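You operate a simulated robot arm through the tools that you are given. There is no shell and no other tool.

Carry out the task below with a simulated robot arm. There is one attempt and no reset: what you move stays moved.

Task
Press the fan cover onto the pump with the lever.
Fine: first clamp, then lock the pump; after, unlock it, then open the clamp.
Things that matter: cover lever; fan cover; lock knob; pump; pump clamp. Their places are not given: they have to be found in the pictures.

Only the result counts: the job must be done as asked and must still hold three seconds after the hand-in. Knocking over, shifting, dropping, spilling or breaking anything else fails it. Lids that push on must go on centred and level and be pressed home; caps that screw on are set level and turned clockwise until they are tight.

Robot
A 7-joint arm with a two-finger parallel gripper, fixed in place. Base frame: the origin is on the floor under the middle of its stand, x ahead of it, y to its left, z up; the work surface is at about z = 800. Readings come in mm, degrees, newtons and seconds.
With the tool pointing down near the work surface it reaches from about 380 to 740 mm from the base axis. Its first joint turns from -143.0 to 143.0 degrees. Payload 3 kg.
The tool frame sits at the grasp point between the pads (the TCP): z along the fingers, y along the line on which they close. The tips reach 30 mm beyond it. Largest opening 110 mm; finger width 20, thickness 10; the body of the gripper, 48 by 112 mm, starts 55 mm behind the TCP.
Orientation is told as [roll, pitch, yaw] about the base's x, y, z axes, in that order, counted from this pose: with the fingers straight down and closing along the base's y, the tool's x points along the base's -x, its y along +y and its z along -z.

Tools
- The arm moves only by the tool move_arm. Its argument "rows" is a list of rows, each an object (a shift or turn left out is 0, a gripper value left out holds the last) with "slide": the shift along the base's x, y, z in mm, a list of three; "delta_rot": the turn, a rotation vector about the base's x, y, z in degrees, a list of three; "fingers": the gripper command, from -1 (shut) to 1 (fully open), values between in proportion. In form: [{"slide": [dx, dy, dz], "delta_rot": [wx, wy, wz], "fingers": fingers}, ...]. A call has 1 to 20 rows; each row shifts and turns the commanded pose from where the row before left it. A row lasts 0.2 s, in which the tool goes at most 50 mm and 8.6 degrees; a call with a longer step from one row to the next is refused whole, and so is a gripper value outside its range. A pose out of reach is approached as far as the arm can. The call stops where the force on the tool passes 90 N (or 10 N more than at its start, if that is more) or the arm is blocked; 0.2 s more then pass. The fingers move at their own pace (about 108 mm/s each) and stop on an object; they squeeze with about 42 N. The grip force told is the motor's: it shows also when the fingers shut on nothing. Time passes only in rows, and 0.2 s behind the last, so rows that do not move let the fingers close. It gives the time, the measured TCP pose, the force on the tool (base axes), the opening and the grip force at its end, in the units of the frame above (readings bear some noise), with the torque about the TCP (base axes, N m) and any sound that the robot's microphone picked up, and new pictures: "show" is both (left out), scene, wrist or none.
- Cameras (640 x 400 px; columns grow to the right, rows downward): "scene" is fixed at [401.2, 649, 1372.4]; the picture's right is [-0.97, -0.24, 0.00], its down [-0.22, 0.91, -0.35] and it looks along [0.08, -0.34, -0.94] (base axes); focal length 301 px, centre (320, 200). "wrist" rides on the gripper at [72, 17, -103] in the tool frame; the picture's right is [-0.23, 0.97, 0.00], its down [-0.76, -0.18, -0.62] and it looks along [-0.61, -0.14, 0.78] (tool axes); focal length 222 px, centre (320, 200).
- raise_lower(by): slides the trunk up (or, below 0, down) by that many mm; the arm rides with it, the base frame stays. It gives what a move gives, with no picture.
- point_at(camera, pixels): there is no depth. For up to 12 entries [column, row, z] of the newest picture of that camera ("zoom" is the newest enlarged one), the place [x, y] in the base frame at which the ray of that pixel passes the height z, good to about 2 mm. The clock stands still meanwhile.
- close_up(camera, box): a new picture of the part [left, top, right, bottom] of that camera's present view, enlarged. The clock stands still meanwhile.
- hand_in(): hands the job in; it is judged then, once.

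Leave the gripper open and the arm clear of the work at the hand-in unless told otherwise.

The tools are called by a JSON object that holds its "api" and its "payload". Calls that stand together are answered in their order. move_arm: Moves the arm, as the interface text tells. Its arguments: {"type":"object","properties":{"rows":{"type":"array","items":{"type":"object","properties":{"slide":{"type":"array","items":{"type":"number"}},"delta_rot":{"type":"array","items":{"type":"number"}},"fingers":{"type":"number"}}}},"show":{"type":"string","enum":["both","scene","wrist","none"]}},"required":["rows"]} The other tools are called the same way: raise_lower (by) moves the trunk up or down; point_at (camera, pixels) gives the place at which the rays of pixels pass given heights; close_up (camera, box) takes an enlarged picture of a part of a camera's view; hand_in () hands the job in.

At the start:

```text
t: 0.0
eef_pos: [388.0, 447.7, 1075.1]
orientation: [0.0, 0.1, 0.0]
contact_force: [-0.3, 0.4, -0.7]
moment: [0.01, -0.01, -0.01]
grip_width: 110.0
grip_force: 0.1
trunk travel left (down, up): [-725.0, 165.0]
```

scene: 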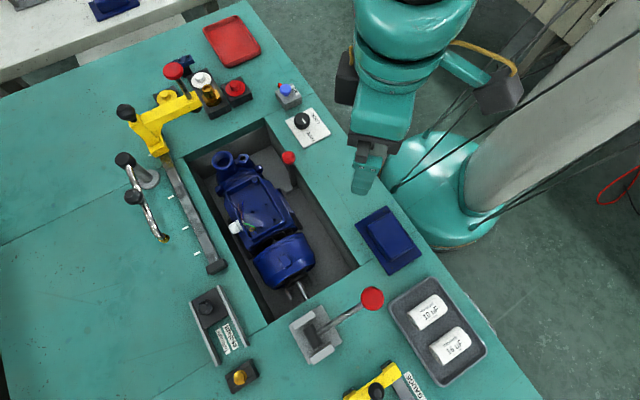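
wrist: 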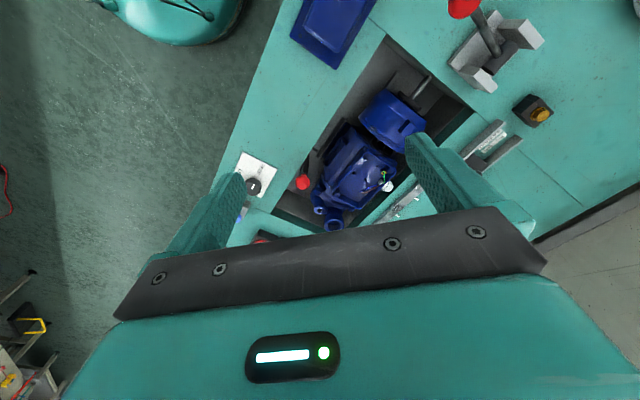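

I see a blue pump in a recess near (260, 220), and several levers and knobs around it. I'll take enlarged views first so I can tell what each thing is.

{"api": "close_up", "payload": {"camera": "scene", "box": [100, 40, 340, 190]}}

{"api": "close_up", "payload": {"camera": "scene", "box": [180, 130, 340, 230]}}

{"api": "close_up", "payload": {"camera": "scene", "box": [180, 220, 400, 400]}}

{"api": "close_up", "payload": {"camera": "scene", "box": [320, 190, 520, 400]}}

```text
2.67 times, centred on (220, 115) of scene
```

zoom: 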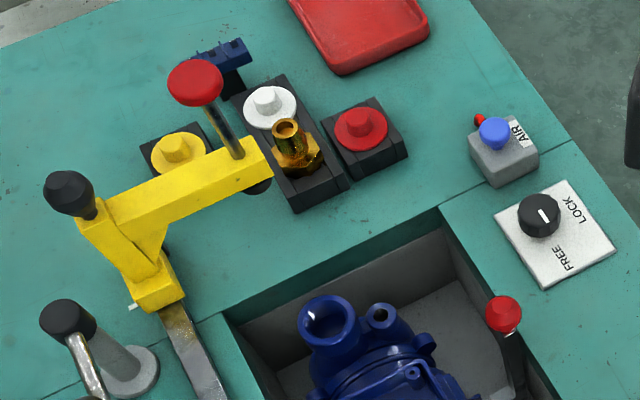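

```text
4.00 times, centred on (260, 180) of scene
```

zoom: 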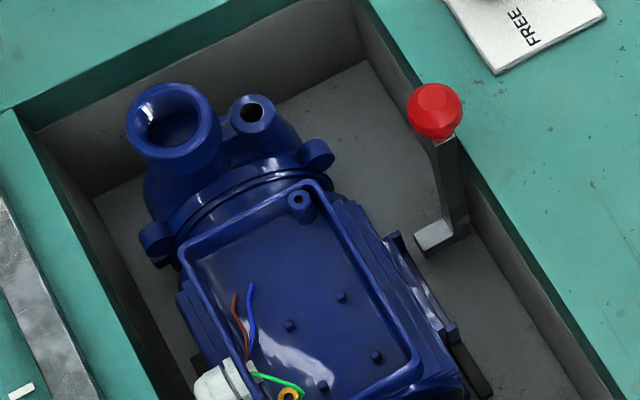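

```text
2.22 times, centred on (290, 310) of scene
```

zoom: 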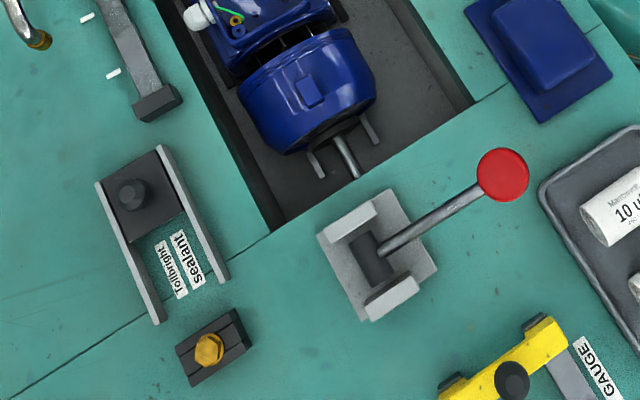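

```text
1.90 times, centred on (420, 295) of scene
```

zoom: 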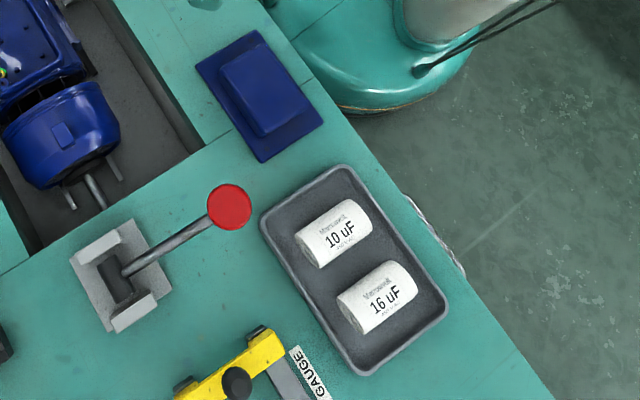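

The lock knob looks to be the black knob on the LOCK/FREE plate at (302,121). The pump clamp looks like the red-ball handle inside the recess at (288,158), and the cover lever is the red-ball lever at (372,298). Next I'll get their rough places.

{"api": "point_at", "payload": {"camera": "scene", "pixels": [[302, 121, 800], [302, 121, 825], [288, 158, 800], [288, 158, 850], [372, 298, 800], [372, 298, 900], [317, 337, 800], [317, 337, 820], [285, 262, 800], [222, 160, 800], [268, 120, 800], [358, 265, 800]]}}

{"api": "close_up", "payload": {"camera": "wrist", "box": [230, 0, 560, 230]}}

{"api": "close_up", "payload": {"camera": "scene", "box": [220, 210, 330, 310]}}

{"api": "close_up", "payload": {"camera": "scene", "box": [270, 280, 400, 370]}}

{"api": "close_up", "payload": {"camera": "scene", "box": [260, 80, 350, 180]}}

```text
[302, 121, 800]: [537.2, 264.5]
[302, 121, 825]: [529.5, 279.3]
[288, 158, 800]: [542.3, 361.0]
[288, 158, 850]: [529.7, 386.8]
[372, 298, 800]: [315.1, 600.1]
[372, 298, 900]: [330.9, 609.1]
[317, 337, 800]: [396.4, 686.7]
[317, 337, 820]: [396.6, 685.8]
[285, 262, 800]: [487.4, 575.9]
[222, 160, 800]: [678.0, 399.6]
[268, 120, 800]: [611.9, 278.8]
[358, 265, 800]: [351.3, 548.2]
```

```text
1.74 times, centred on (395, 115) of wrist
```

zoom: 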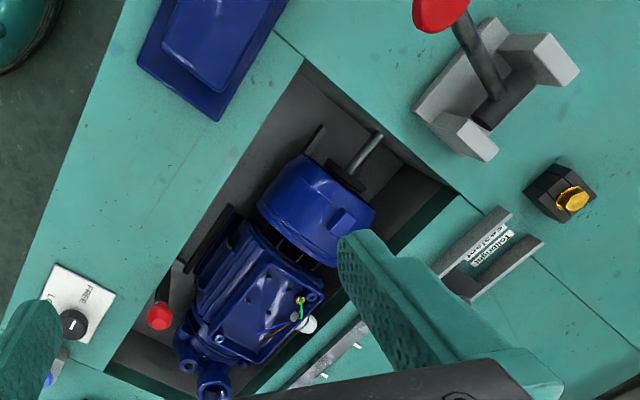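

```text
4.00 times, centred on (275, 260) of scene
```

zoom: 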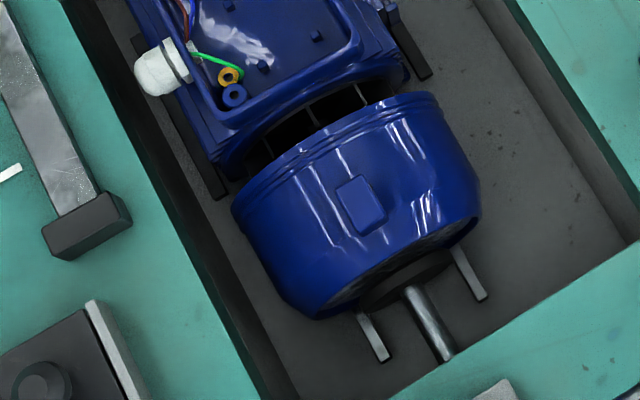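

```text
4.44 times, centred on (335, 325) of scene
```

zoom: 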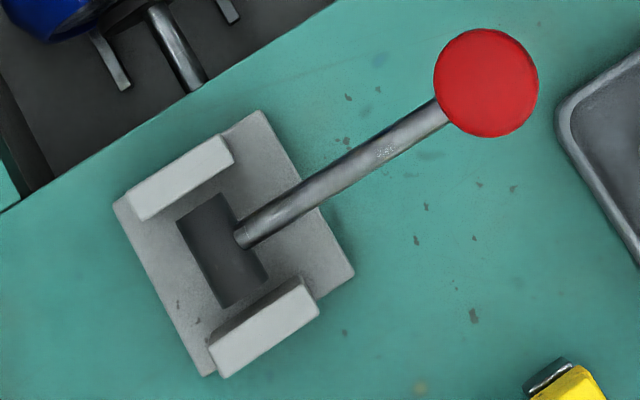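

```text
4.00 times, centred on (305, 130) of scene
```

zoom: 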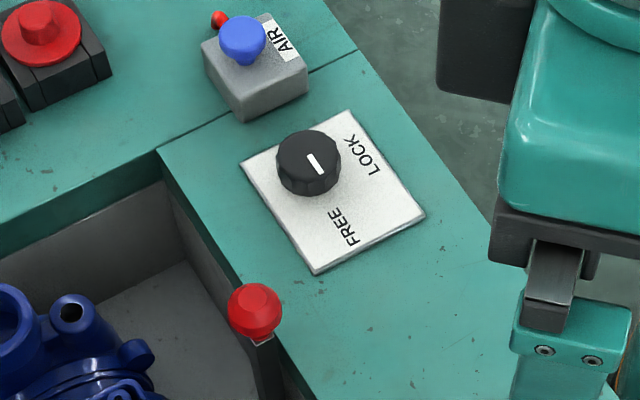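

The fan cover sits on a ram rod behind the motor, with a gap between it and the pump. To get heights I'll match the red balls and the knob across the two cameras.

{"api": "point_at", "payload": {"camera": "wrist", "pixels": [[465, 4, 800], [465, 4, 850], [465, 4, 900], [465, 4, 950], [303, 182, 750], [303, 182, 800], [303, 182, 850], [253, 186, 800], [253, 186, 825], [490, 55, 820], [360, 177, 750], [420, 85, 750]]}}

{"api": "point_at", "payload": {"camera": "scene", "pixels": [[372, 298, 850], [372, 298, 880], [372, 298, 920], [372, 298, 950], [288, 158, 780], [288, 158, 820], [288, 158, 840], [303, 119, 820], [303, 119, 830], [301, 287, 730], [286, 255, 780], [320, 335, 830]]}}

```text
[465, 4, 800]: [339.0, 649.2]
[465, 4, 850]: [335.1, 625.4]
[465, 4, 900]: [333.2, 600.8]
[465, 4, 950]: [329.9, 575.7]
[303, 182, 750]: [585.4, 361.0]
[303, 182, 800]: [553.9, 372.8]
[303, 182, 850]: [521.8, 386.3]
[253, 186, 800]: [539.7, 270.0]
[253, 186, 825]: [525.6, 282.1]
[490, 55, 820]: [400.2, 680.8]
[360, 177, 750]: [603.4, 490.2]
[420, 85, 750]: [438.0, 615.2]
```

```text
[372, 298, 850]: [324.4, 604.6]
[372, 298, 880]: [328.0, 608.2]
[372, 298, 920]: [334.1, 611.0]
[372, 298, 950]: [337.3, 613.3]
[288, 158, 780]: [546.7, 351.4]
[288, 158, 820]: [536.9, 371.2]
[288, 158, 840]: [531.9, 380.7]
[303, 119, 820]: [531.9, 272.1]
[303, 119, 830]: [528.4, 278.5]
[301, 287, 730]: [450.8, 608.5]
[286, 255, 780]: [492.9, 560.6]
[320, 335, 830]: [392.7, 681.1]
```

From the two cameras, the cover lever's ball is at about (331, 608, 885) and its pivot near (394, 683, 825). The clamp ball is at about (530, 381, 840), and the lock knob at about (530, 277, 822). I'll carry the wrist camera over, well above everything, to see how the cover lever works.

{"api": "move_arm", "payload": {"rows": [{"slide": [-17.6, 38.4, -5]}, {"slide": [-17.6, 38.4, -5]}, {"slide": [-17.6, 38.4, -5]}, {"slide": [-17.6, 38.4, -5]}, {"slide": [-17.6, 38.4, -5]}], "show": "both"}}

```text
t: 1.2
eef_pos: [333.9, 483.0, 1068.7]
orientation: [0.0, 0.1, 0.0]
contact_force: [0.2, 0.3, -0.3]
moment: [-0.02, -0.03, -0.03]
grip_width: 109.9
grip_force: 0.2
out of reach, approached as far as the arm can: row 1, 2, 3, 4, 5
trunk travel left (down, up): [-725.0, 165.0]
```

scene: 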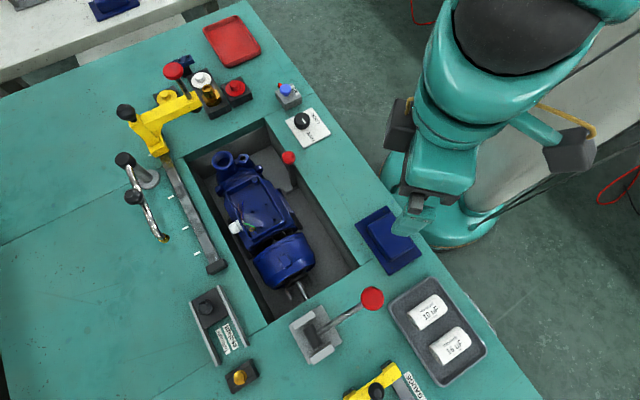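
wrist: 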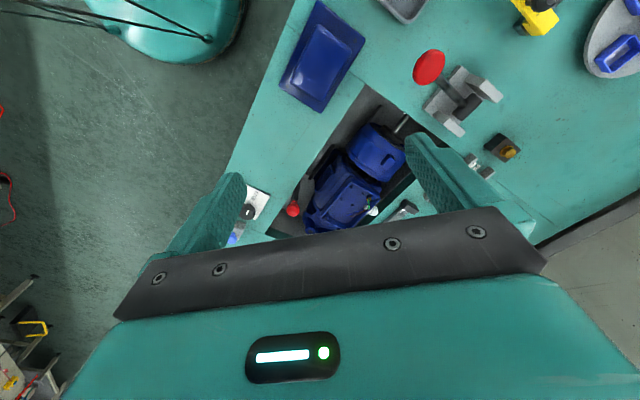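

The arm couldn't get that far out at this height. I'll raise the trunk so it can reach further from higher up.

{"api": "raise_lower", "payload": {"by": 160}}

```text
t: 3.0
eef_pos: [333.4, 483.7, 1230.3]
orientation: [0.0, 0.1, 0.0]
contact_force: [-0.8, 0.1, 0.0]
moment: [0.0, -0.02, 0.01]
grip_width: 109.9
grip_force: 0.1
trunk travel left (down, up): [-885.0, 5.0]
```

Next I'll go down to about z 1030 and out toward the lever, still clear of everything.

{"api": "move_arm", "payload": {"rows": [{"slide": [0, 0, -45]}, {"slide": [0, 0, -45]}, {"slide": [0, 0, -45]}, {"slide": [0, 0, -45]}, {"slide": [-5, 30, -10]}, {"slide": [-5, 30, -10]}, {"slide": [-5, 30, 0]}, {"slide": [-5, 30, 0]}], "show": "both"}}

```text
t: 4.8
eef_pos: [314.9, 472.2, 1049.8]
orientation: [0.0, 0.0, 0.0]
contact_force: [0.1, 0.8, 1.0]
moment: [-0.01, 0.03, 0.0]
grip_width: 110.2
grip_force: 0.0
out of reach, approached as far as the arm can: row 3, 4, 5, 6, 7, 8
trunk travel left (down, up): [-885.0, 5.0]
```

scene: 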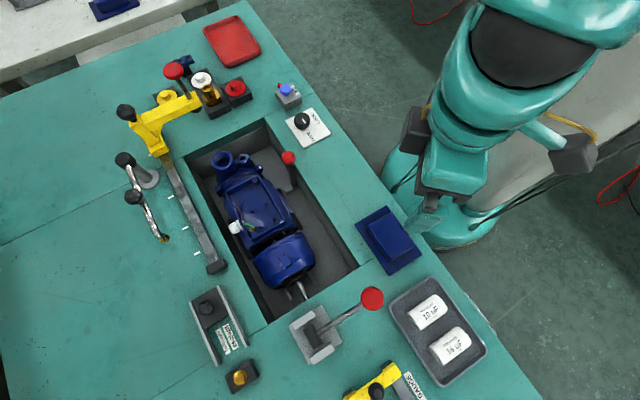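
wrist: 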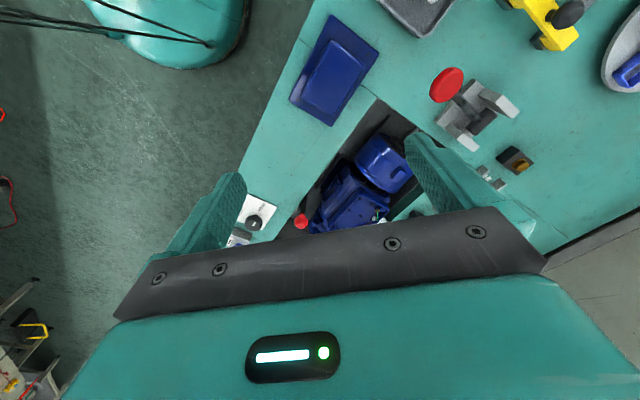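

The limit looks like a wrist-yaw limit and not distance, since the tool held yaw 0 while the arm swung to about 56°. I'll turn the tool with the arm and then go out further.

{"api": "move_arm", "payload": {"rows": [{"delta_rot": [0, 0, 8]}, {"delta_rot": [0, 0, 8]}, {"delta_rot": [0, 0, 8]}, {"delta_rot": [0, 0, 8]}, {"delta_rot": [0, 0, 8]}, {"delta_rot": [0, 0, 8]}, {"delta_rot": [0, 0, 8]}], "show": "both"}}

```text
t: 6.4
eef_pos: [314.4, 470.8, 1048.6]
orientation: [0.0, 0.1, 56.2]
contact_force: [-0.3, 0.1, 0.5]
moment: [0.01, 0.0, -0.03]
grip_width: 110.2
grip_force: 0.1
trunk travel left (down, up): [-885.0, 5.0]
```

scene: 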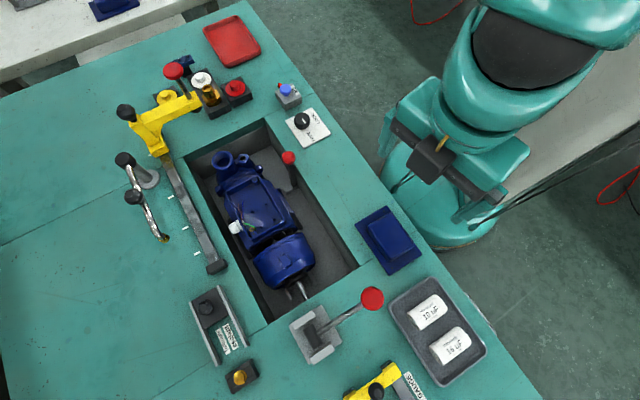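
wrist: 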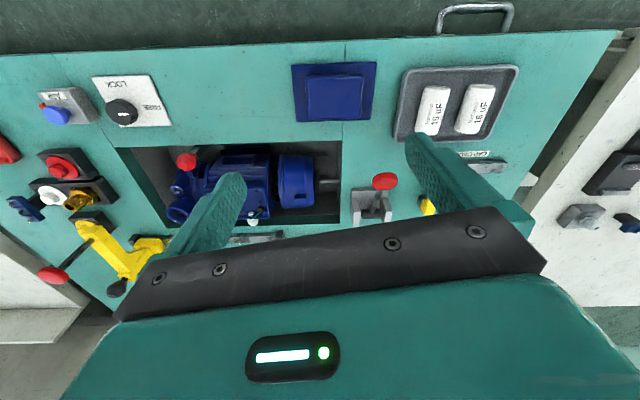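

With the wrist turned the recess now lies level in the picture. I'll zoom in on the lever at (375,195), the pump at (240,185) and the knob at (125,105).

{"api": "close_up", "payload": {"camera": "wrist", "box": [310, 140, 430, 240]}}

{"api": "close_up", "payload": {"camera": "wrist", "box": [110, 130, 350, 250]}}

{"api": "close_up", "payload": {"camera": "wrist", "box": [30, 60, 190, 160]}}

```text
4.00 times, centred on (370, 190) of wrist
```

zoom: 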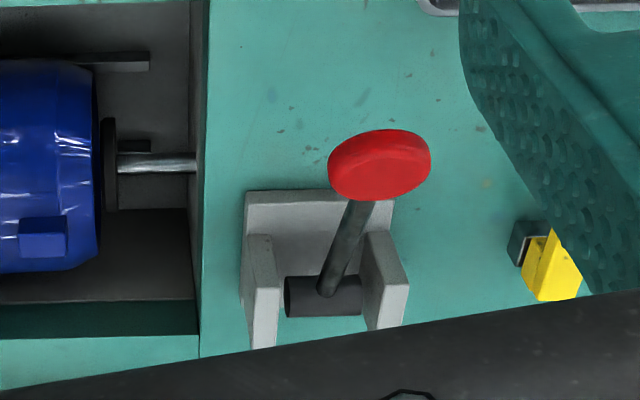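

```text
2.67 times, centred on (230, 190) of wrist
```

zoom: 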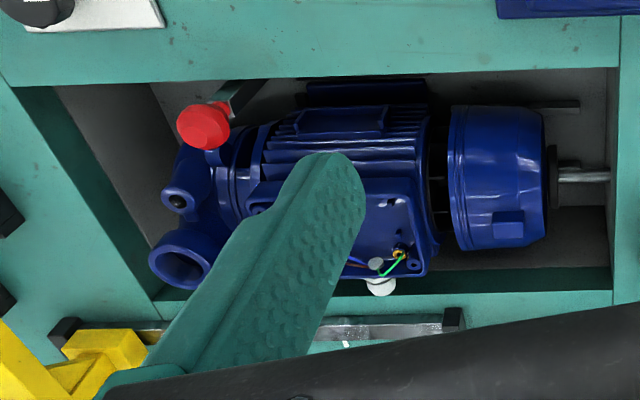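

```text
4.00 times, centred on (110, 110) of wrist
```

zoom: 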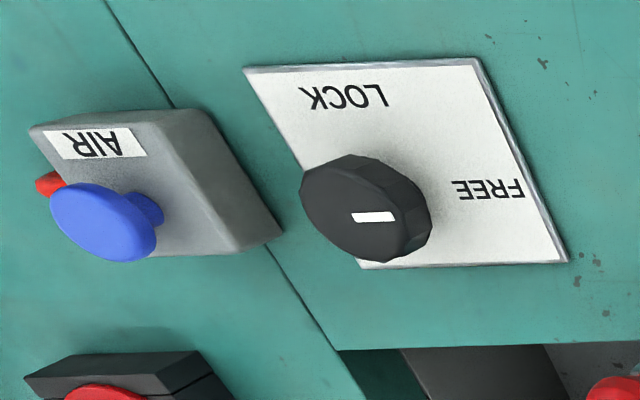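

The lever turns on a barrel that lies along the pump axis, and the lock knob's mark points to FREE now with LOCK about 90° away. Next I'll move the camera nearer to the clamp handle in the recess and see how it works.

{"api": "move_arm", "payload": {"rows": [{"slide": [21.5, -25.8, -18], "delta_rot": [0, 0, -1.9]}, {"slide": [21.5, -25.8, -18], "delta_rot": [0, 0, -1.9]}, {"slide": [21.5, -25.8, -18], "delta_rot": [0, 0, -1.9]}, {"slide": [21.5, -25.8, -18], "delta_rot": [0, 0, -1.9]}, {"slide": [21.5, -25.8, -18], "delta_rot": [0, 0, -1.9]}, {"slide": [21.5, -25.8, -18], "delta_rot": [0, 0, -1.9]}], "show": "both"}}

```text
t: 7.8
eef_pos: [442.9, 317.3, 942.8]
orientation: [0.1, 0.1, 44.6]
contact_force: [-0.1, -0.6, 0.4]
moment: [0.04, -0.02, 0.0]
grip_width: 110.0
grip_force: 0.0
trunk travel left (down, up): [-885.0, 5.0]
```

scene: 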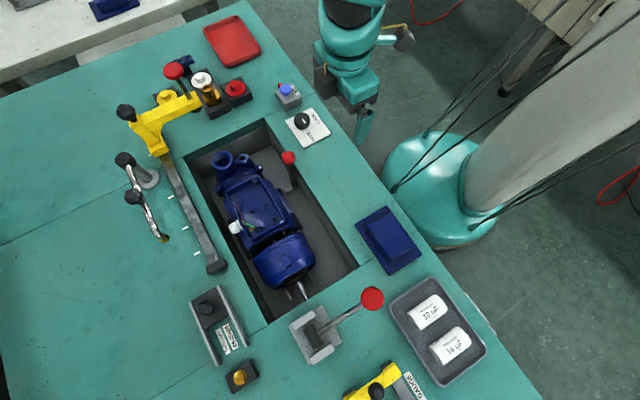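
wrist: 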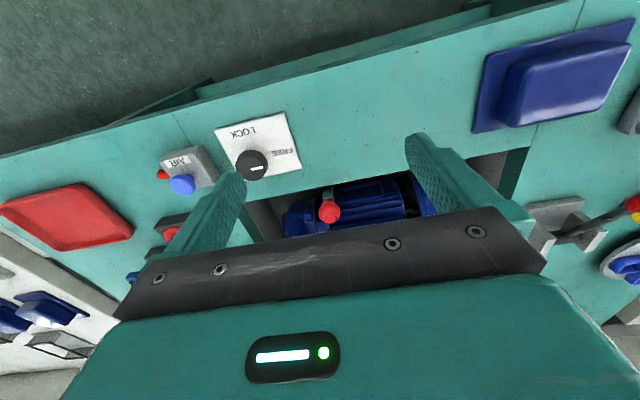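

The clamp's red ball is at (330,211) in the wrist view. I'll zoom in on it.

{"api": "close_up", "payload": {"camera": "wrist", "box": [250, 150, 410, 250]}}

{"api": "close_up", "payload": {"camera": "scene", "box": [250, 140, 330, 190]}}

{"api": "point_at", "payload": {"camera": "wrist", "pixels": [[330, 211, 820], [330, 211, 840], [330, 211, 850], [330, 211, 860], [251, 162, 820], [251, 162, 830]]}}

```text
4.00 times, centred on (330, 200) of wrist
```

zoom: 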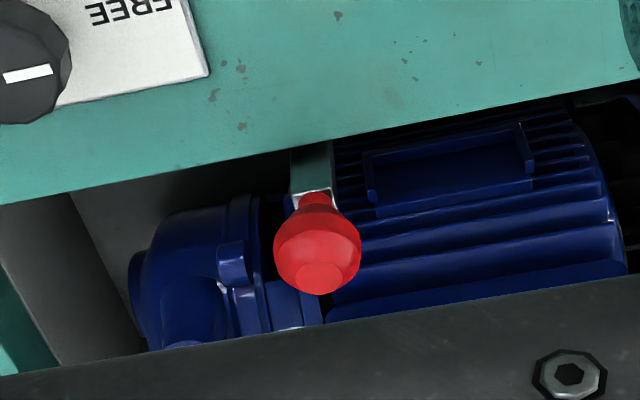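

```text
8.00 times, centred on (290, 165) of scene
```

zoom: 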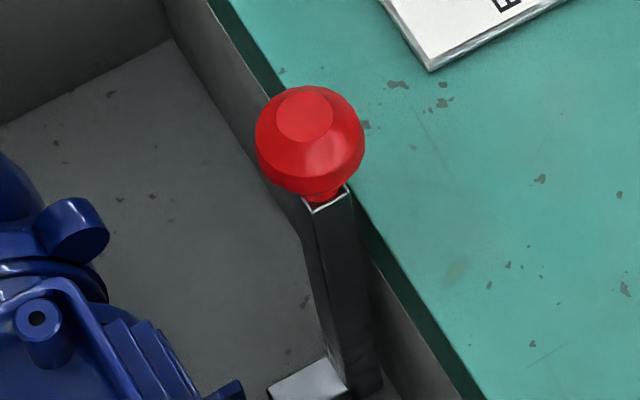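

```text
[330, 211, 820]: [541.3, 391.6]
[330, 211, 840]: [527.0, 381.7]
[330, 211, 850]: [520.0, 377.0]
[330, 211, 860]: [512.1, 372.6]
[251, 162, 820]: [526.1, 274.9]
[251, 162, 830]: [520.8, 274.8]
```

The clamp handle stands upright along the recess wall, with a pad at its foot pointing to the pump. I'll look at the foot area.

{"api": "close_up", "payload": {"camera": "scene", "box": [264, 165, 328, 225]}}

{"api": "point_at", "payload": {"camera": "scene", "pixels": [[288, 190, 690], [288, 190, 720], [294, 190, 700], [280, 150, 800], [322, 217, 800], [318, 135, 800], [303, 121, 820], [275, 130, 650]]}}

```text
6.67 times, centred on (296, 195) of scene
```

zoom: 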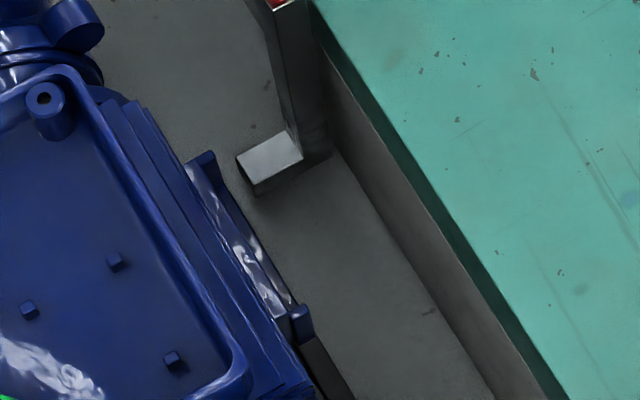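

```text
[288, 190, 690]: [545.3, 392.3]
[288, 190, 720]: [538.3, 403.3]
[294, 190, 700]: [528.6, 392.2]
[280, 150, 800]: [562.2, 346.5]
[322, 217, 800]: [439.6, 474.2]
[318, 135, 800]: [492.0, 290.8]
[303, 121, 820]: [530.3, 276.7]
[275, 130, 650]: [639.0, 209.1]
```

The clamp arm is upright at about (529, 382), with its pad facing the pump about 15 mm short of it. I'll go above the ball with the fingers straddling it along the recess axis and check the alignment from there.

{"api": "move_arm", "payload": {"rows": [{"slide": [29, 21.3, 0]}, {"slide": [29, 21.3, 0]}, {"slide": [29, 21.3, -10]}, {"slide": [0, 0, -20]}], "show": "both"}}

```text
t: 8.8
eef_pos: [478.9, 338.5, 935.7]
orientation: [0.0, 0.0, 44.6]
contact_force: [0.1, 0.1, 0.0]
moment: [-0.04, -0.03, 0.01]
grip_width: 109.9
grip_force: 0.1
out of reach, approached as far as the arm can: row 2, 3, 4
trunk travel left (down, up): [-885.0, 5.0]
```

scene: 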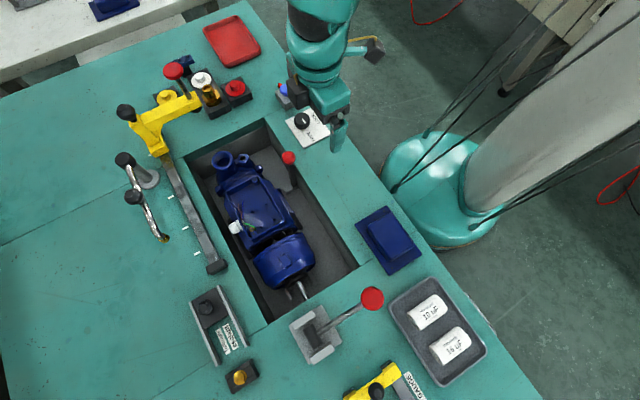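
wrist: 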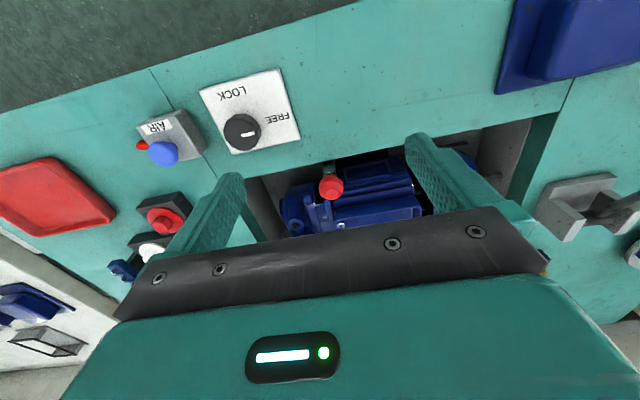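

The reach stops at 586 mm here because the trunk is now too high. I'll raise the tool and then lower the trunk so the arm can extend further down at table level.

{"api": "move_arm", "payload": {"rows": [{"slide": [-5, 0, 45]}, {"slide": [-5, 0, 45]}, {"slide": [-5, 0, 45]}, {"slide": [-5, 0, 45]}, {"slide": [0, 0, 45]}], "show": "none"}}

{"api": "raise_lower", "payload": {"by": -240}}

```text
t: 10.0
eef_pos: [458.4, 337.1, 1159.7]
orientation: [0.2, 0.1, 44.5]
contact_force: [0.4, -0.3, -0.4]
moment: [0.0, -0.02, 0.0]
grip_width: 110.2
grip_force: 0.1
trunk travel left (down, up): [-885.0, 5.0]
```

```text
t: 12.5
eef_pos: [459.5, 338.3, 919.3]
orientation: [0.1, 0.2, 44.7]
contact_force: [0.0, -0.8, 0.6]
moment: [0.01, 0.0, 0.01]
grip_width: 110.3
grip_force: 0.0
trunk travel left (down, up): [-645.0, 245.0]
```

The trunk is down and the tool is at z 919. I'll move out to stand above the clamp ball at (530, 381).

{"api": "move_arm", "payload": {"rows": [{"slide": [23.5, 14.3, 0]}, {"slide": [23.5, 14.3, 0]}, {"slide": [23.5, 14.3, 0]}], "show": "both"}}

```text
t: 13.3
eef_pos: [521.9, 384.4, 920.1]
orientation: [-0.2, 0.0, 45.7]
contact_force: [-0.1, 1.0, -0.2]
moment: [-0.04, -0.01, -0.02]
grip_width: 109.9
grip_force: 0.0
trunk travel left (down, up): [-645.0, 245.0]
```

scene: 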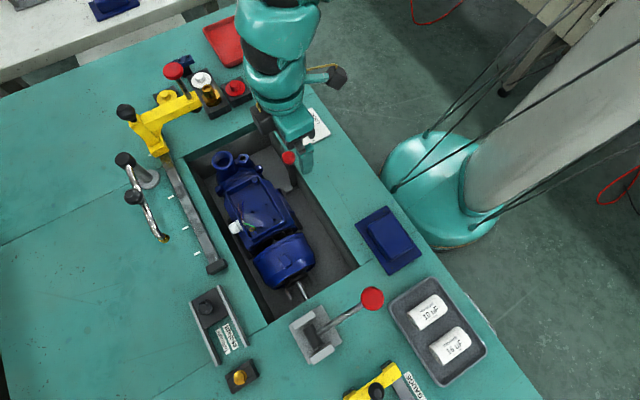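
wrist: 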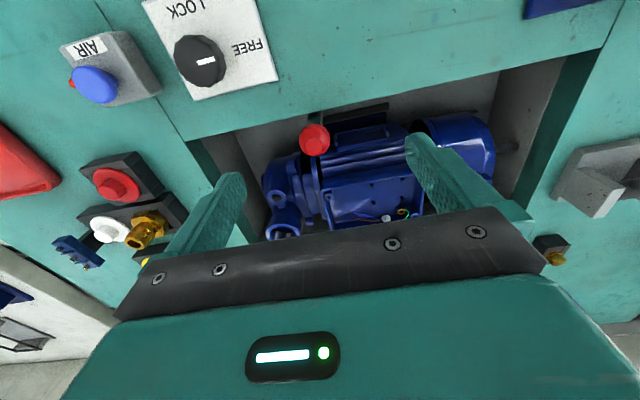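

The ball appears at (314,139) in the wrist view. I'll fix its place by comparing both cameras.

{"api": "point_at", "payload": {"camera": "wrist", "pixels": [[314, 139, 820], [314, 139, 830], [314, 139, 840], [314, 139, 850], [202, 62, 820], [202, 62, 830]]}}

{"api": "point_at", "payload": {"camera": "scene", "pixels": [[288.5, 157, 820], [288.5, 157, 830], [288.5, 157, 840], [288.5, 157, 850]]}}

{"api": "close_up", "payload": {"camera": "wrist", "box": [240, 100, 400, 220]}}

```text
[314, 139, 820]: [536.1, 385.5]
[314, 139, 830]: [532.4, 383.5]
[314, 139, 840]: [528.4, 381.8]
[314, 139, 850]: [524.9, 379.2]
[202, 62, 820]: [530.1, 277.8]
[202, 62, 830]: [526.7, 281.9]
```

```text
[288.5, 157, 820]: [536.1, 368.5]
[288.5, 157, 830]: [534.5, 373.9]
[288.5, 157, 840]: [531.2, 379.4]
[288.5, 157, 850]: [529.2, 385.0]
```

```text
3.33 times, centred on (320, 160) of wrist
```

zoom: 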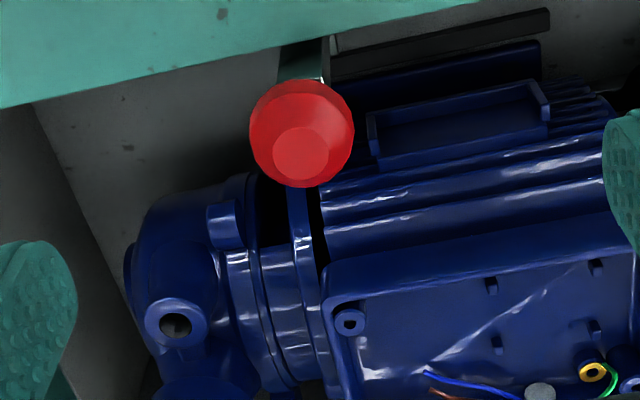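

The clamp ball is at about (529, 381, 842). I'll go down to TCP z 850 with the fingers on either side and close on it.

{"api": "move_arm", "payload": {"rows": [{"slide": [3.5, -1.7, -17]}, {"slide": [3.5, -1.7, -17]}, {"slide": [0, 0, -18]}, {"slide": [0, 0, -16]}, {"fingers": -0.2}, {"fingers": -1}, {}, {}], "show": "both"}}

```text
t: 15.1
eef_pos: [520.4, 375.3, 852.5]
orientation: [0.3, 0.2, 45.0]
contact_force: [-35.5, 37.1, -9.3]
moment: [0.12, -0.35, 0.47]
grip_width: 26.9
grip_force: 45.7
out of reach, approached as far as the arm can: row 1, 3
trunk travel left (down, up): [-645.0, 245.0]
```

scene: 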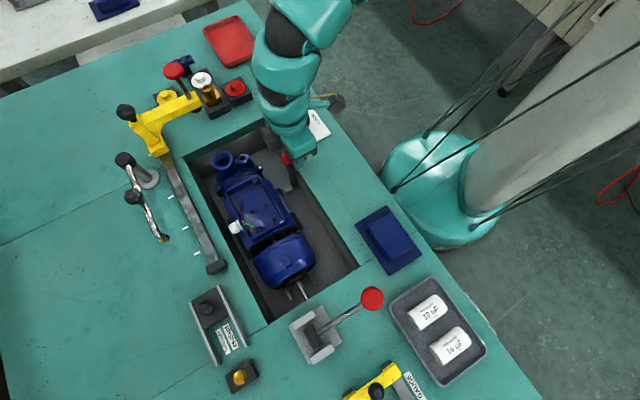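
wrist: 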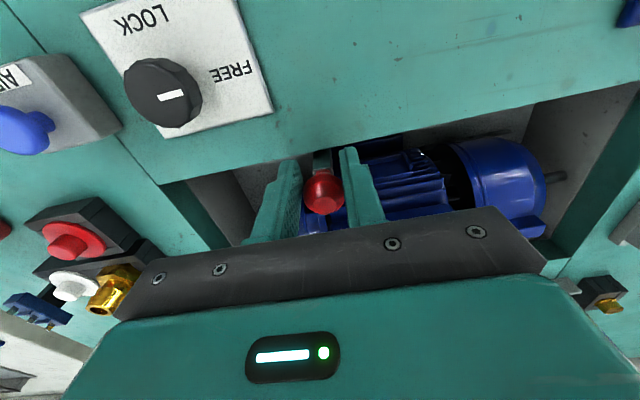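

I have the ball gripped with a 26.9 mm opening, but the arm is at its reach limit and about 10 mm short of the ball's centre. I'll let go, rise, and lower the trunk further to get more outward reach before working the clamp.

{"api": "move_arm", "payload": {"rows": [{"fingers": 0.4}, {}, {"slide": [-2, -2, 40]}, {"slide": [-2, -2, 45]}, {"slide": [-2, -2, 45]}, {"slide": [-2, -2, 45]}, {"slide": [0, 0, 25]}], "show": "none"}}

{"api": "raise_lower", "payload": {"by": -140}}

```text
t: 16.7
eef_pos: [519.9, 361.3, 1052.6]
orientation: [0.1, 0.0, 44.6]
contact_force: [0.6, 0.2, -0.4]
moment: [0.01, -0.01, -0.02]
grip_width: 77.0
grip_force: 0.1
trunk travel left (down, up): [-645.0, 245.0]
```

```text
t: 18.4
eef_pos: [520.3, 361.4, 912.3]
orientation: [0.0, 0.0, 44.6]
contact_force: [-1.0, -0.8, -0.1]
moment: [0.03, 0.01, -0.05]
grip_width: 76.9
grip_force: 0.0
trunk travel left (down, up): [-505.0, 385.0]
```

I'm testing how far out I can reach at this trunk height, staying above the clamp ball at z 912.

{"api": "move_arm", "payload": {"rows": [{"slide": [9, 20, 0]}, {"slide": [21.6, 20.7, 0]}, {"slide": [21.6, 20.7, 0]}, {"slide": [21.6, 20.7, 0]}, {}], "show": "none"}}

```text
t: 19.6
eef_pos: [526.5, 376.7, 910.6]
orientation: [0.1, 0.1, 44.7]
contact_force: [0.6, 0.4, 0.2]
moment: [0.02, -0.01, 0.01]
grip_width: 77.1
grip_force: 0.1
out of reach, approached as far as the arm can: row 1, 2, 3, 4
trunk travel left (down, up): [-505.0, 385.0]
```

Reach is still about 647 mm, which may come from the wrist yaw. I'll turn the tool +32° and test the outward reach again in the air.

{"api": "move_arm", "payload": {"rows": [{"delta_rot": [0, 0, 8]}, {"delta_rot": [0, 0, 8]}, {"delta_rot": [0, 0, 8]}, {"delta_rot": [0, 0, 8]}, {"slide": [15, 12, 0]}, {"slide": [15, 12, 0]}, {"slide": [15, 12, 0]}, {"slide": [15, 12, 0]}, {}], "show": "scene"}}

```text
t: 21.6
eef_pos: [526.5, 377.1, 911.0]
orientation: [0.1, 0.0, 76.6]
contact_force: [0.0, 1.2, 0.0]
moment: [-0.04, 0.0, 0.01]
grip_width: 76.9
grip_force: 0.0
out of reach, approached as far as the arm can: row 5, 6, 7, 8
trunk travel left (down, up): [-505.0, 385.0]
```

scene: 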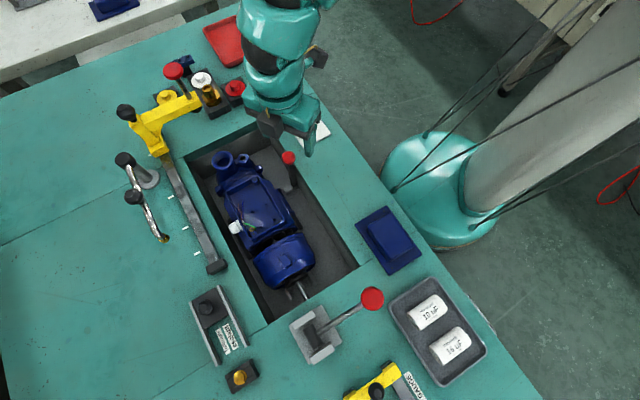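

Yaw makes no difference: straight-down reach is about 650 mm. I'll turn back to yaw 45 and tip the tool about 32° so the fingers point outward, which should bring the pump side within reach.

{"api": "move_arm", "payload": {"rows": [{"delta_rot": [0, 0, -7.9]}, {"delta_rot": [0, 0, -7.9]}, {"delta_rot": [0, 0, -7.9]}, {"delta_rot": [0, 0, -7.9]}, {"delta_rot": [5.66, -5.66, 0]}, {"delta_rot": [5.66, -5.66, 0]}, {"delta_rot": [5.66, -5.66, 0]}, {"delta_rot": [5.66, -5.66, 0]}, {}], "show": "both"}}

```text
t: 23.6
eef_pos: [547.7, 407.1, 917.9]
orientation: [-0.1, -31.9, 45.0]
contact_force: [0.1, 0.1, 1.0]
moment: [0.0, 0.0, -0.01]
grip_width: 77.2
grip_force: 0.1
out of reach, approached as far as the arm can: row 7, 8
trunk travel left (down, up): [-505.0, 385.0]
```

scene: 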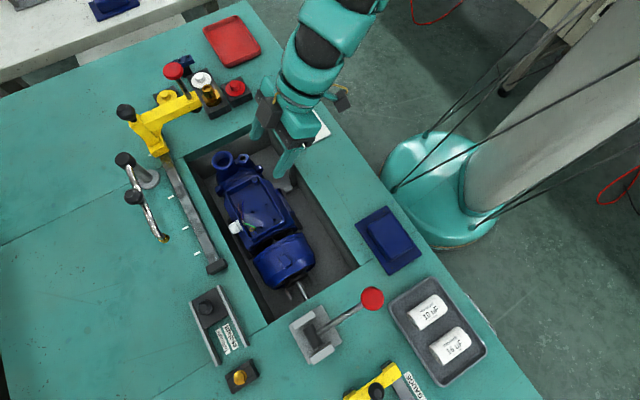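
wrist: 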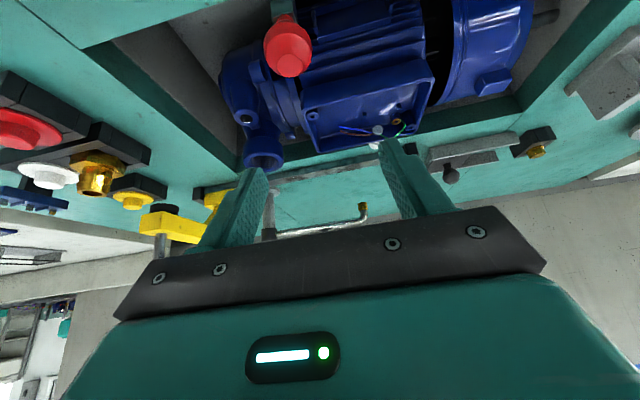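

With a 32° tilt the tool settled at radius 682, further out than I asked. I'll go back to a 16° tilt, return over the ball, and see what range that gives.

{"api": "move_arm", "payload": {"rows": [{"delta_rot": [-5.66, 5.66, 0]}, {"delta_rot": [-5.66, 5.66, 0]}, {"slide": [20, 20, 0]}, {"slide": [20, 20, 0]}, {"slide": [20, 20, 0]}, {}], "show": "none"}}

```text
t: 25.0
eef_pos: [568.6, 428.2, 913.5]
orientation: [0.0, -15.9, 45.0]
contact_force: [0.7, -1.0, 0.6]
moment: [0.01, -0.01, 0.0]
grip_width: 77.0
grip_force: 0.1
out of reach, approached as far as the arm can: row 4, 5
trunk travel left (down, up): [-505.0, 385.0]
```

At 16° tilt I can reach out to 712 mm, which is enough. I'll go back over the ball, go down onto it, and close the fingers.

{"api": "move_arm", "payload": {"rows": [{"slide": [-21, -24.6, 0]}, {"slide": [-21, -24.6, 0]}, {"slide": [0, 0, -22]}, {"slide": [0, 0, -22]}, {"slide": [0, 0, -21]}, {}], "show": "both"}}

```text
t: 26.4
eef_pos: [526.3, 377.9, 849.1]
orientation: [0.0, -15.9, 45.0]
contact_force: [0.2, 0.3, -0.5]
moment: [-0.02, 0.04, 0.0]
grip_width: 77.2
grip_force: 0.0
trunk travel left (down, up): [-505.0, 385.0]
```

scene: 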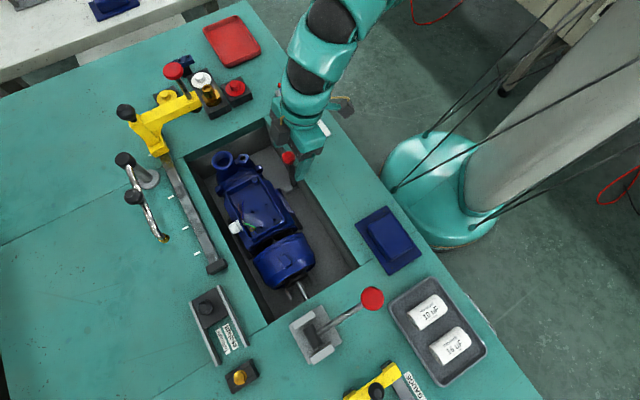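
wrist: 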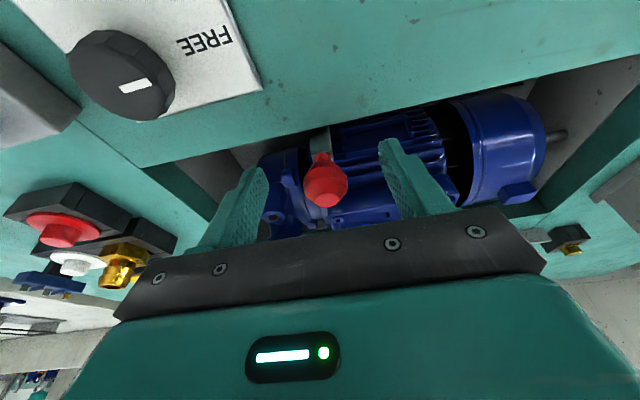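

The ball sits between the fingers at about (325,185). I'll close the fingers on it.

{"api": "move_arm", "payload": {"rows": [{"fingers": -0.3}, {"fingers": -1}, {}], "show": "wrist"}}

```text
t: 27.2
eef_pos: [525.2, 380.0, 849.7]
orientation: [0.2, -15.9, 45.1]
contact_force: [-6.6, 6.0, -0.9]
moment: [0.07, -0.35, 0.27]
grip_width: 27.8
grip_force: 45.5
trunk travel left (down, up): [-505.0, 385.0]
```

wrist: 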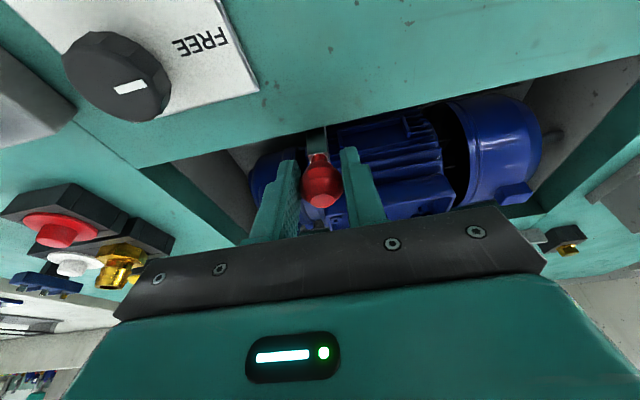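

I have the ball gripped at 27.8 mm. I'll push it toward the pump by 12 mm in small steps and read the force.

{"api": "move_arm", "payload": {"rows": [{"slide": [2.1, 2.1, 0]}, {"slide": [2.1, 2.1, 0]}, {"slide": [2.1, 2.1, 0]}, {"slide": [2.1, 2.1, 0]}], "show": "wrist"}}

```text
t: 28.2
eef_pos: [533.3, 388.1, 849.4]
orientation: [0.0, -16.0, 45.0]
contact_force: [-9.8, 9.7, 0.0]
moment: [-0.3, 0.09, 0.02]
grip_width: 27.7
grip_force: 45.3
trunk travel left (down, up): [-505.0, 385.0]
```

wrist: 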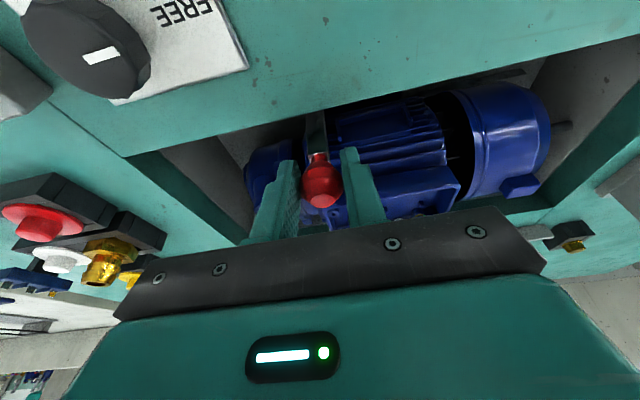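

The handle followed with no resistance in that direction, so the clamp moves toward the pump. I'll continue in small steps and watch for resistance.

{"api": "move_arm", "payload": {"rows": [{"slide": [3, 3, -0.5]}, {"slide": [3, 3, -0.7]}, {"slide": [3, 3, -0.8]}, {"slide": [3, 3, -1]}, {"slide": [3, 3, -1.2]}], "show": "both"}}

```text
t: 29.4
eef_pos: [545.7, 400.3, 847.2]
orientation: [0.1, -16.2, 45.0]
contact_force: [-21.6, 0.5, 29.4]
moment: [0.02, -0.21, 0.1]
grip_width: 27.8
grip_force: 44.9
trunk travel left (down, up): [-505.0, 385.0]
```

scene: 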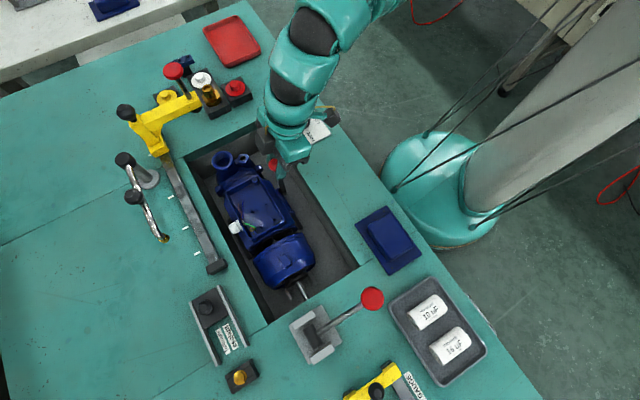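
wrist: 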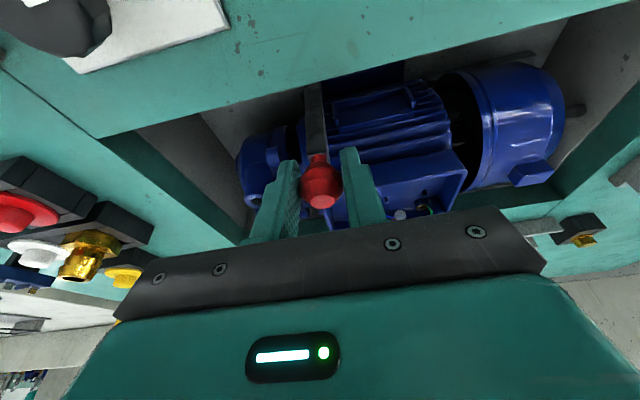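

The ball has come about 29 mm with 15 N against the push, and 29 N upward from my lowering too much. I'll check the arm's tilt in the scene picture.

{"api": "close_up", "payload": {"camera": "scene", "box": [240, 145, 336, 205]}}

{"api": "close_up", "payload": {"camera": "wrist", "box": [240, 60, 400, 220]}}

```text
6.67 times, centred on (288, 175) of scene
```

zoom: 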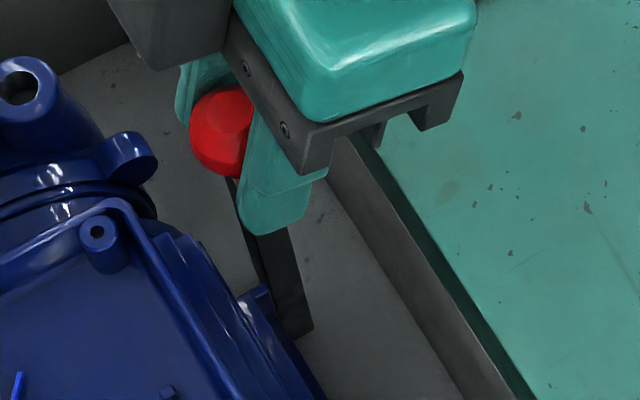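

```text
2.50 times, centred on (320, 140) of wrist
```

zoom: 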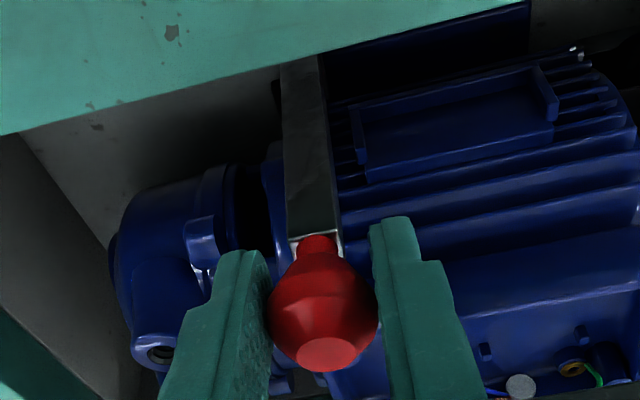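

The whole clamp arm slid over, so it is a sliding clamp. I'll take back the downward offset and keep pushing until the pad meets the pump firmly.

{"api": "move_arm", "payload": {"rows": [{"slide": [0, 0, 3.5]}, {"slide": [1.4, 1.4, 0]}, {"slide": [1.4, 1.4, 0]}, {"slide": [1.4, 1.4, 0]}, {}], "show": "scene"}}

```text
t: 30.6
eef_pos: [550.3, 405.1, 847.6]
orientation: [0.0, -15.9, 45.2]
contact_force: [-36.8, -10.2, -7.9]
moment: [-0.39, -0.07, 0.07]
grip_width: 27.8
grip_force: 44.7
trunk travel left (down, up): [-505.0, 385.0]
```

scene: 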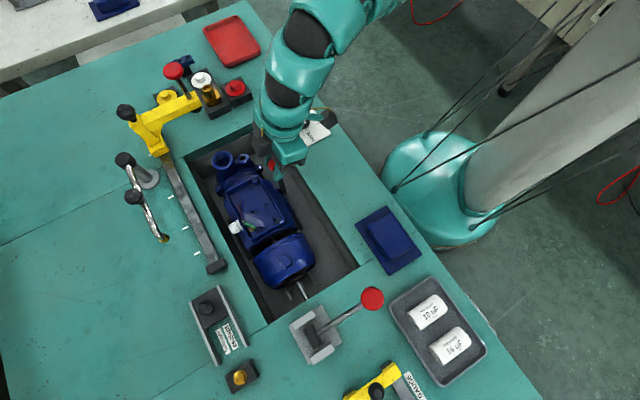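

Resistance is now 33 N. I'll press on a little to see whether it seats or clicks.

{"api": "move_arm", "payload": {"rows": [{"slide": [1.4, 1.4, 0]}, {"slide": [1.4, 1.4, 0]}, {}, {}], "show": "none"}}

```text
t: 31.6
eef_pos: [554.2, 409.1, 849.3]
orientation: [0.0, -15.8, 45.0]
contact_force: [-36.3, -11.3, -12.6]
moment: [-0.61, -0.09, -0.08]
grip_width: 27.6
grip_force: 45.4
trunk travel left (down, up): [-505.0, 385.0]
```

The force stayed about the same while the tool moved another 5 mm. I'll check whether the ball is still seated in the pads or is slipping.

{"api": "move_arm", "payload": {"rows": [{}], "show": "both"}}

{"api": "close_up", "payload": {"camera": "wrist", "box": [240, 60, 400, 220]}}

{"api": "close_up", "payload": {"camera": "scene", "box": [224, 145, 320, 205]}}

```text
t: 32.0
eef_pos: [553.6, 408.5, 849.6]
orientation: [0.1, -15.9, 45.0]
contact_force: [-37.9, -10.4, -13.7]
moment: [-0.55, -0.09, -0.14]
grip_width: 27.5
grip_force: 44.7
trunk travel left (down, up): [-505.0, 385.0]
```

scene: 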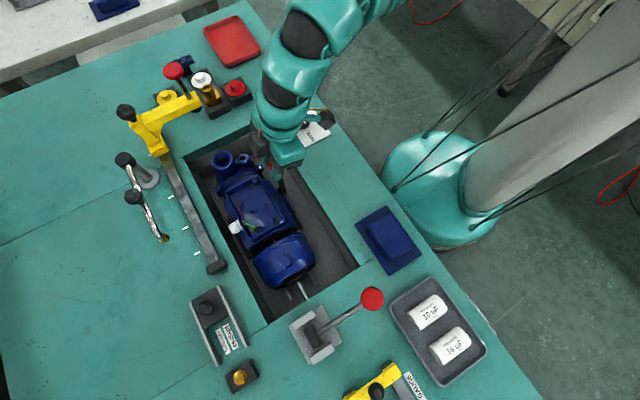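
wrist: 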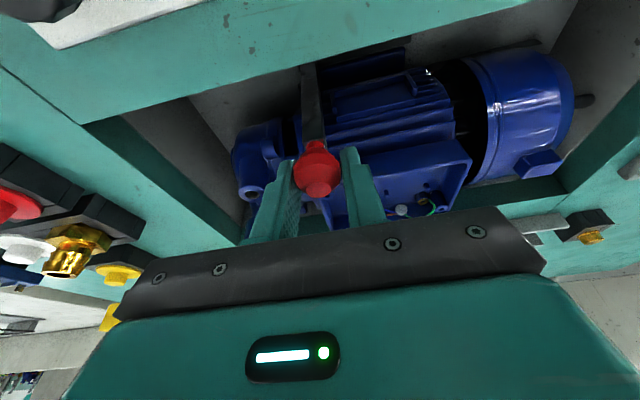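

```text
2.50 times, centred on (320, 140) of wrist
```

zoom: 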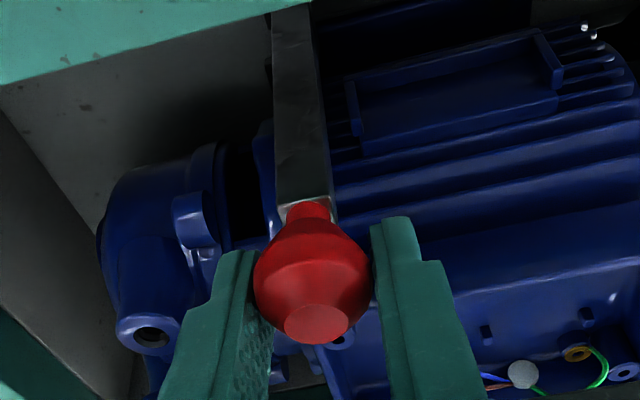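

```text
6.67 times, centred on (272, 175) of scene
```

zoom: 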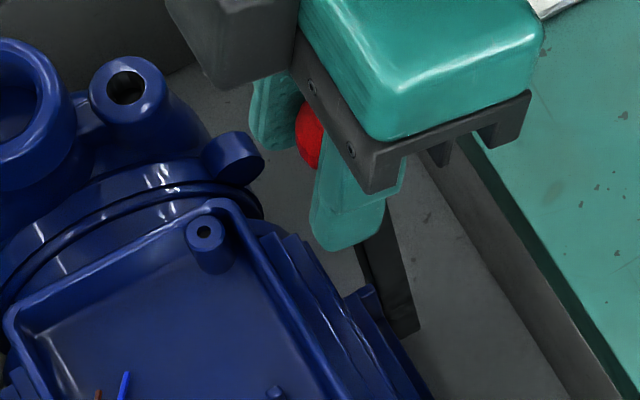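

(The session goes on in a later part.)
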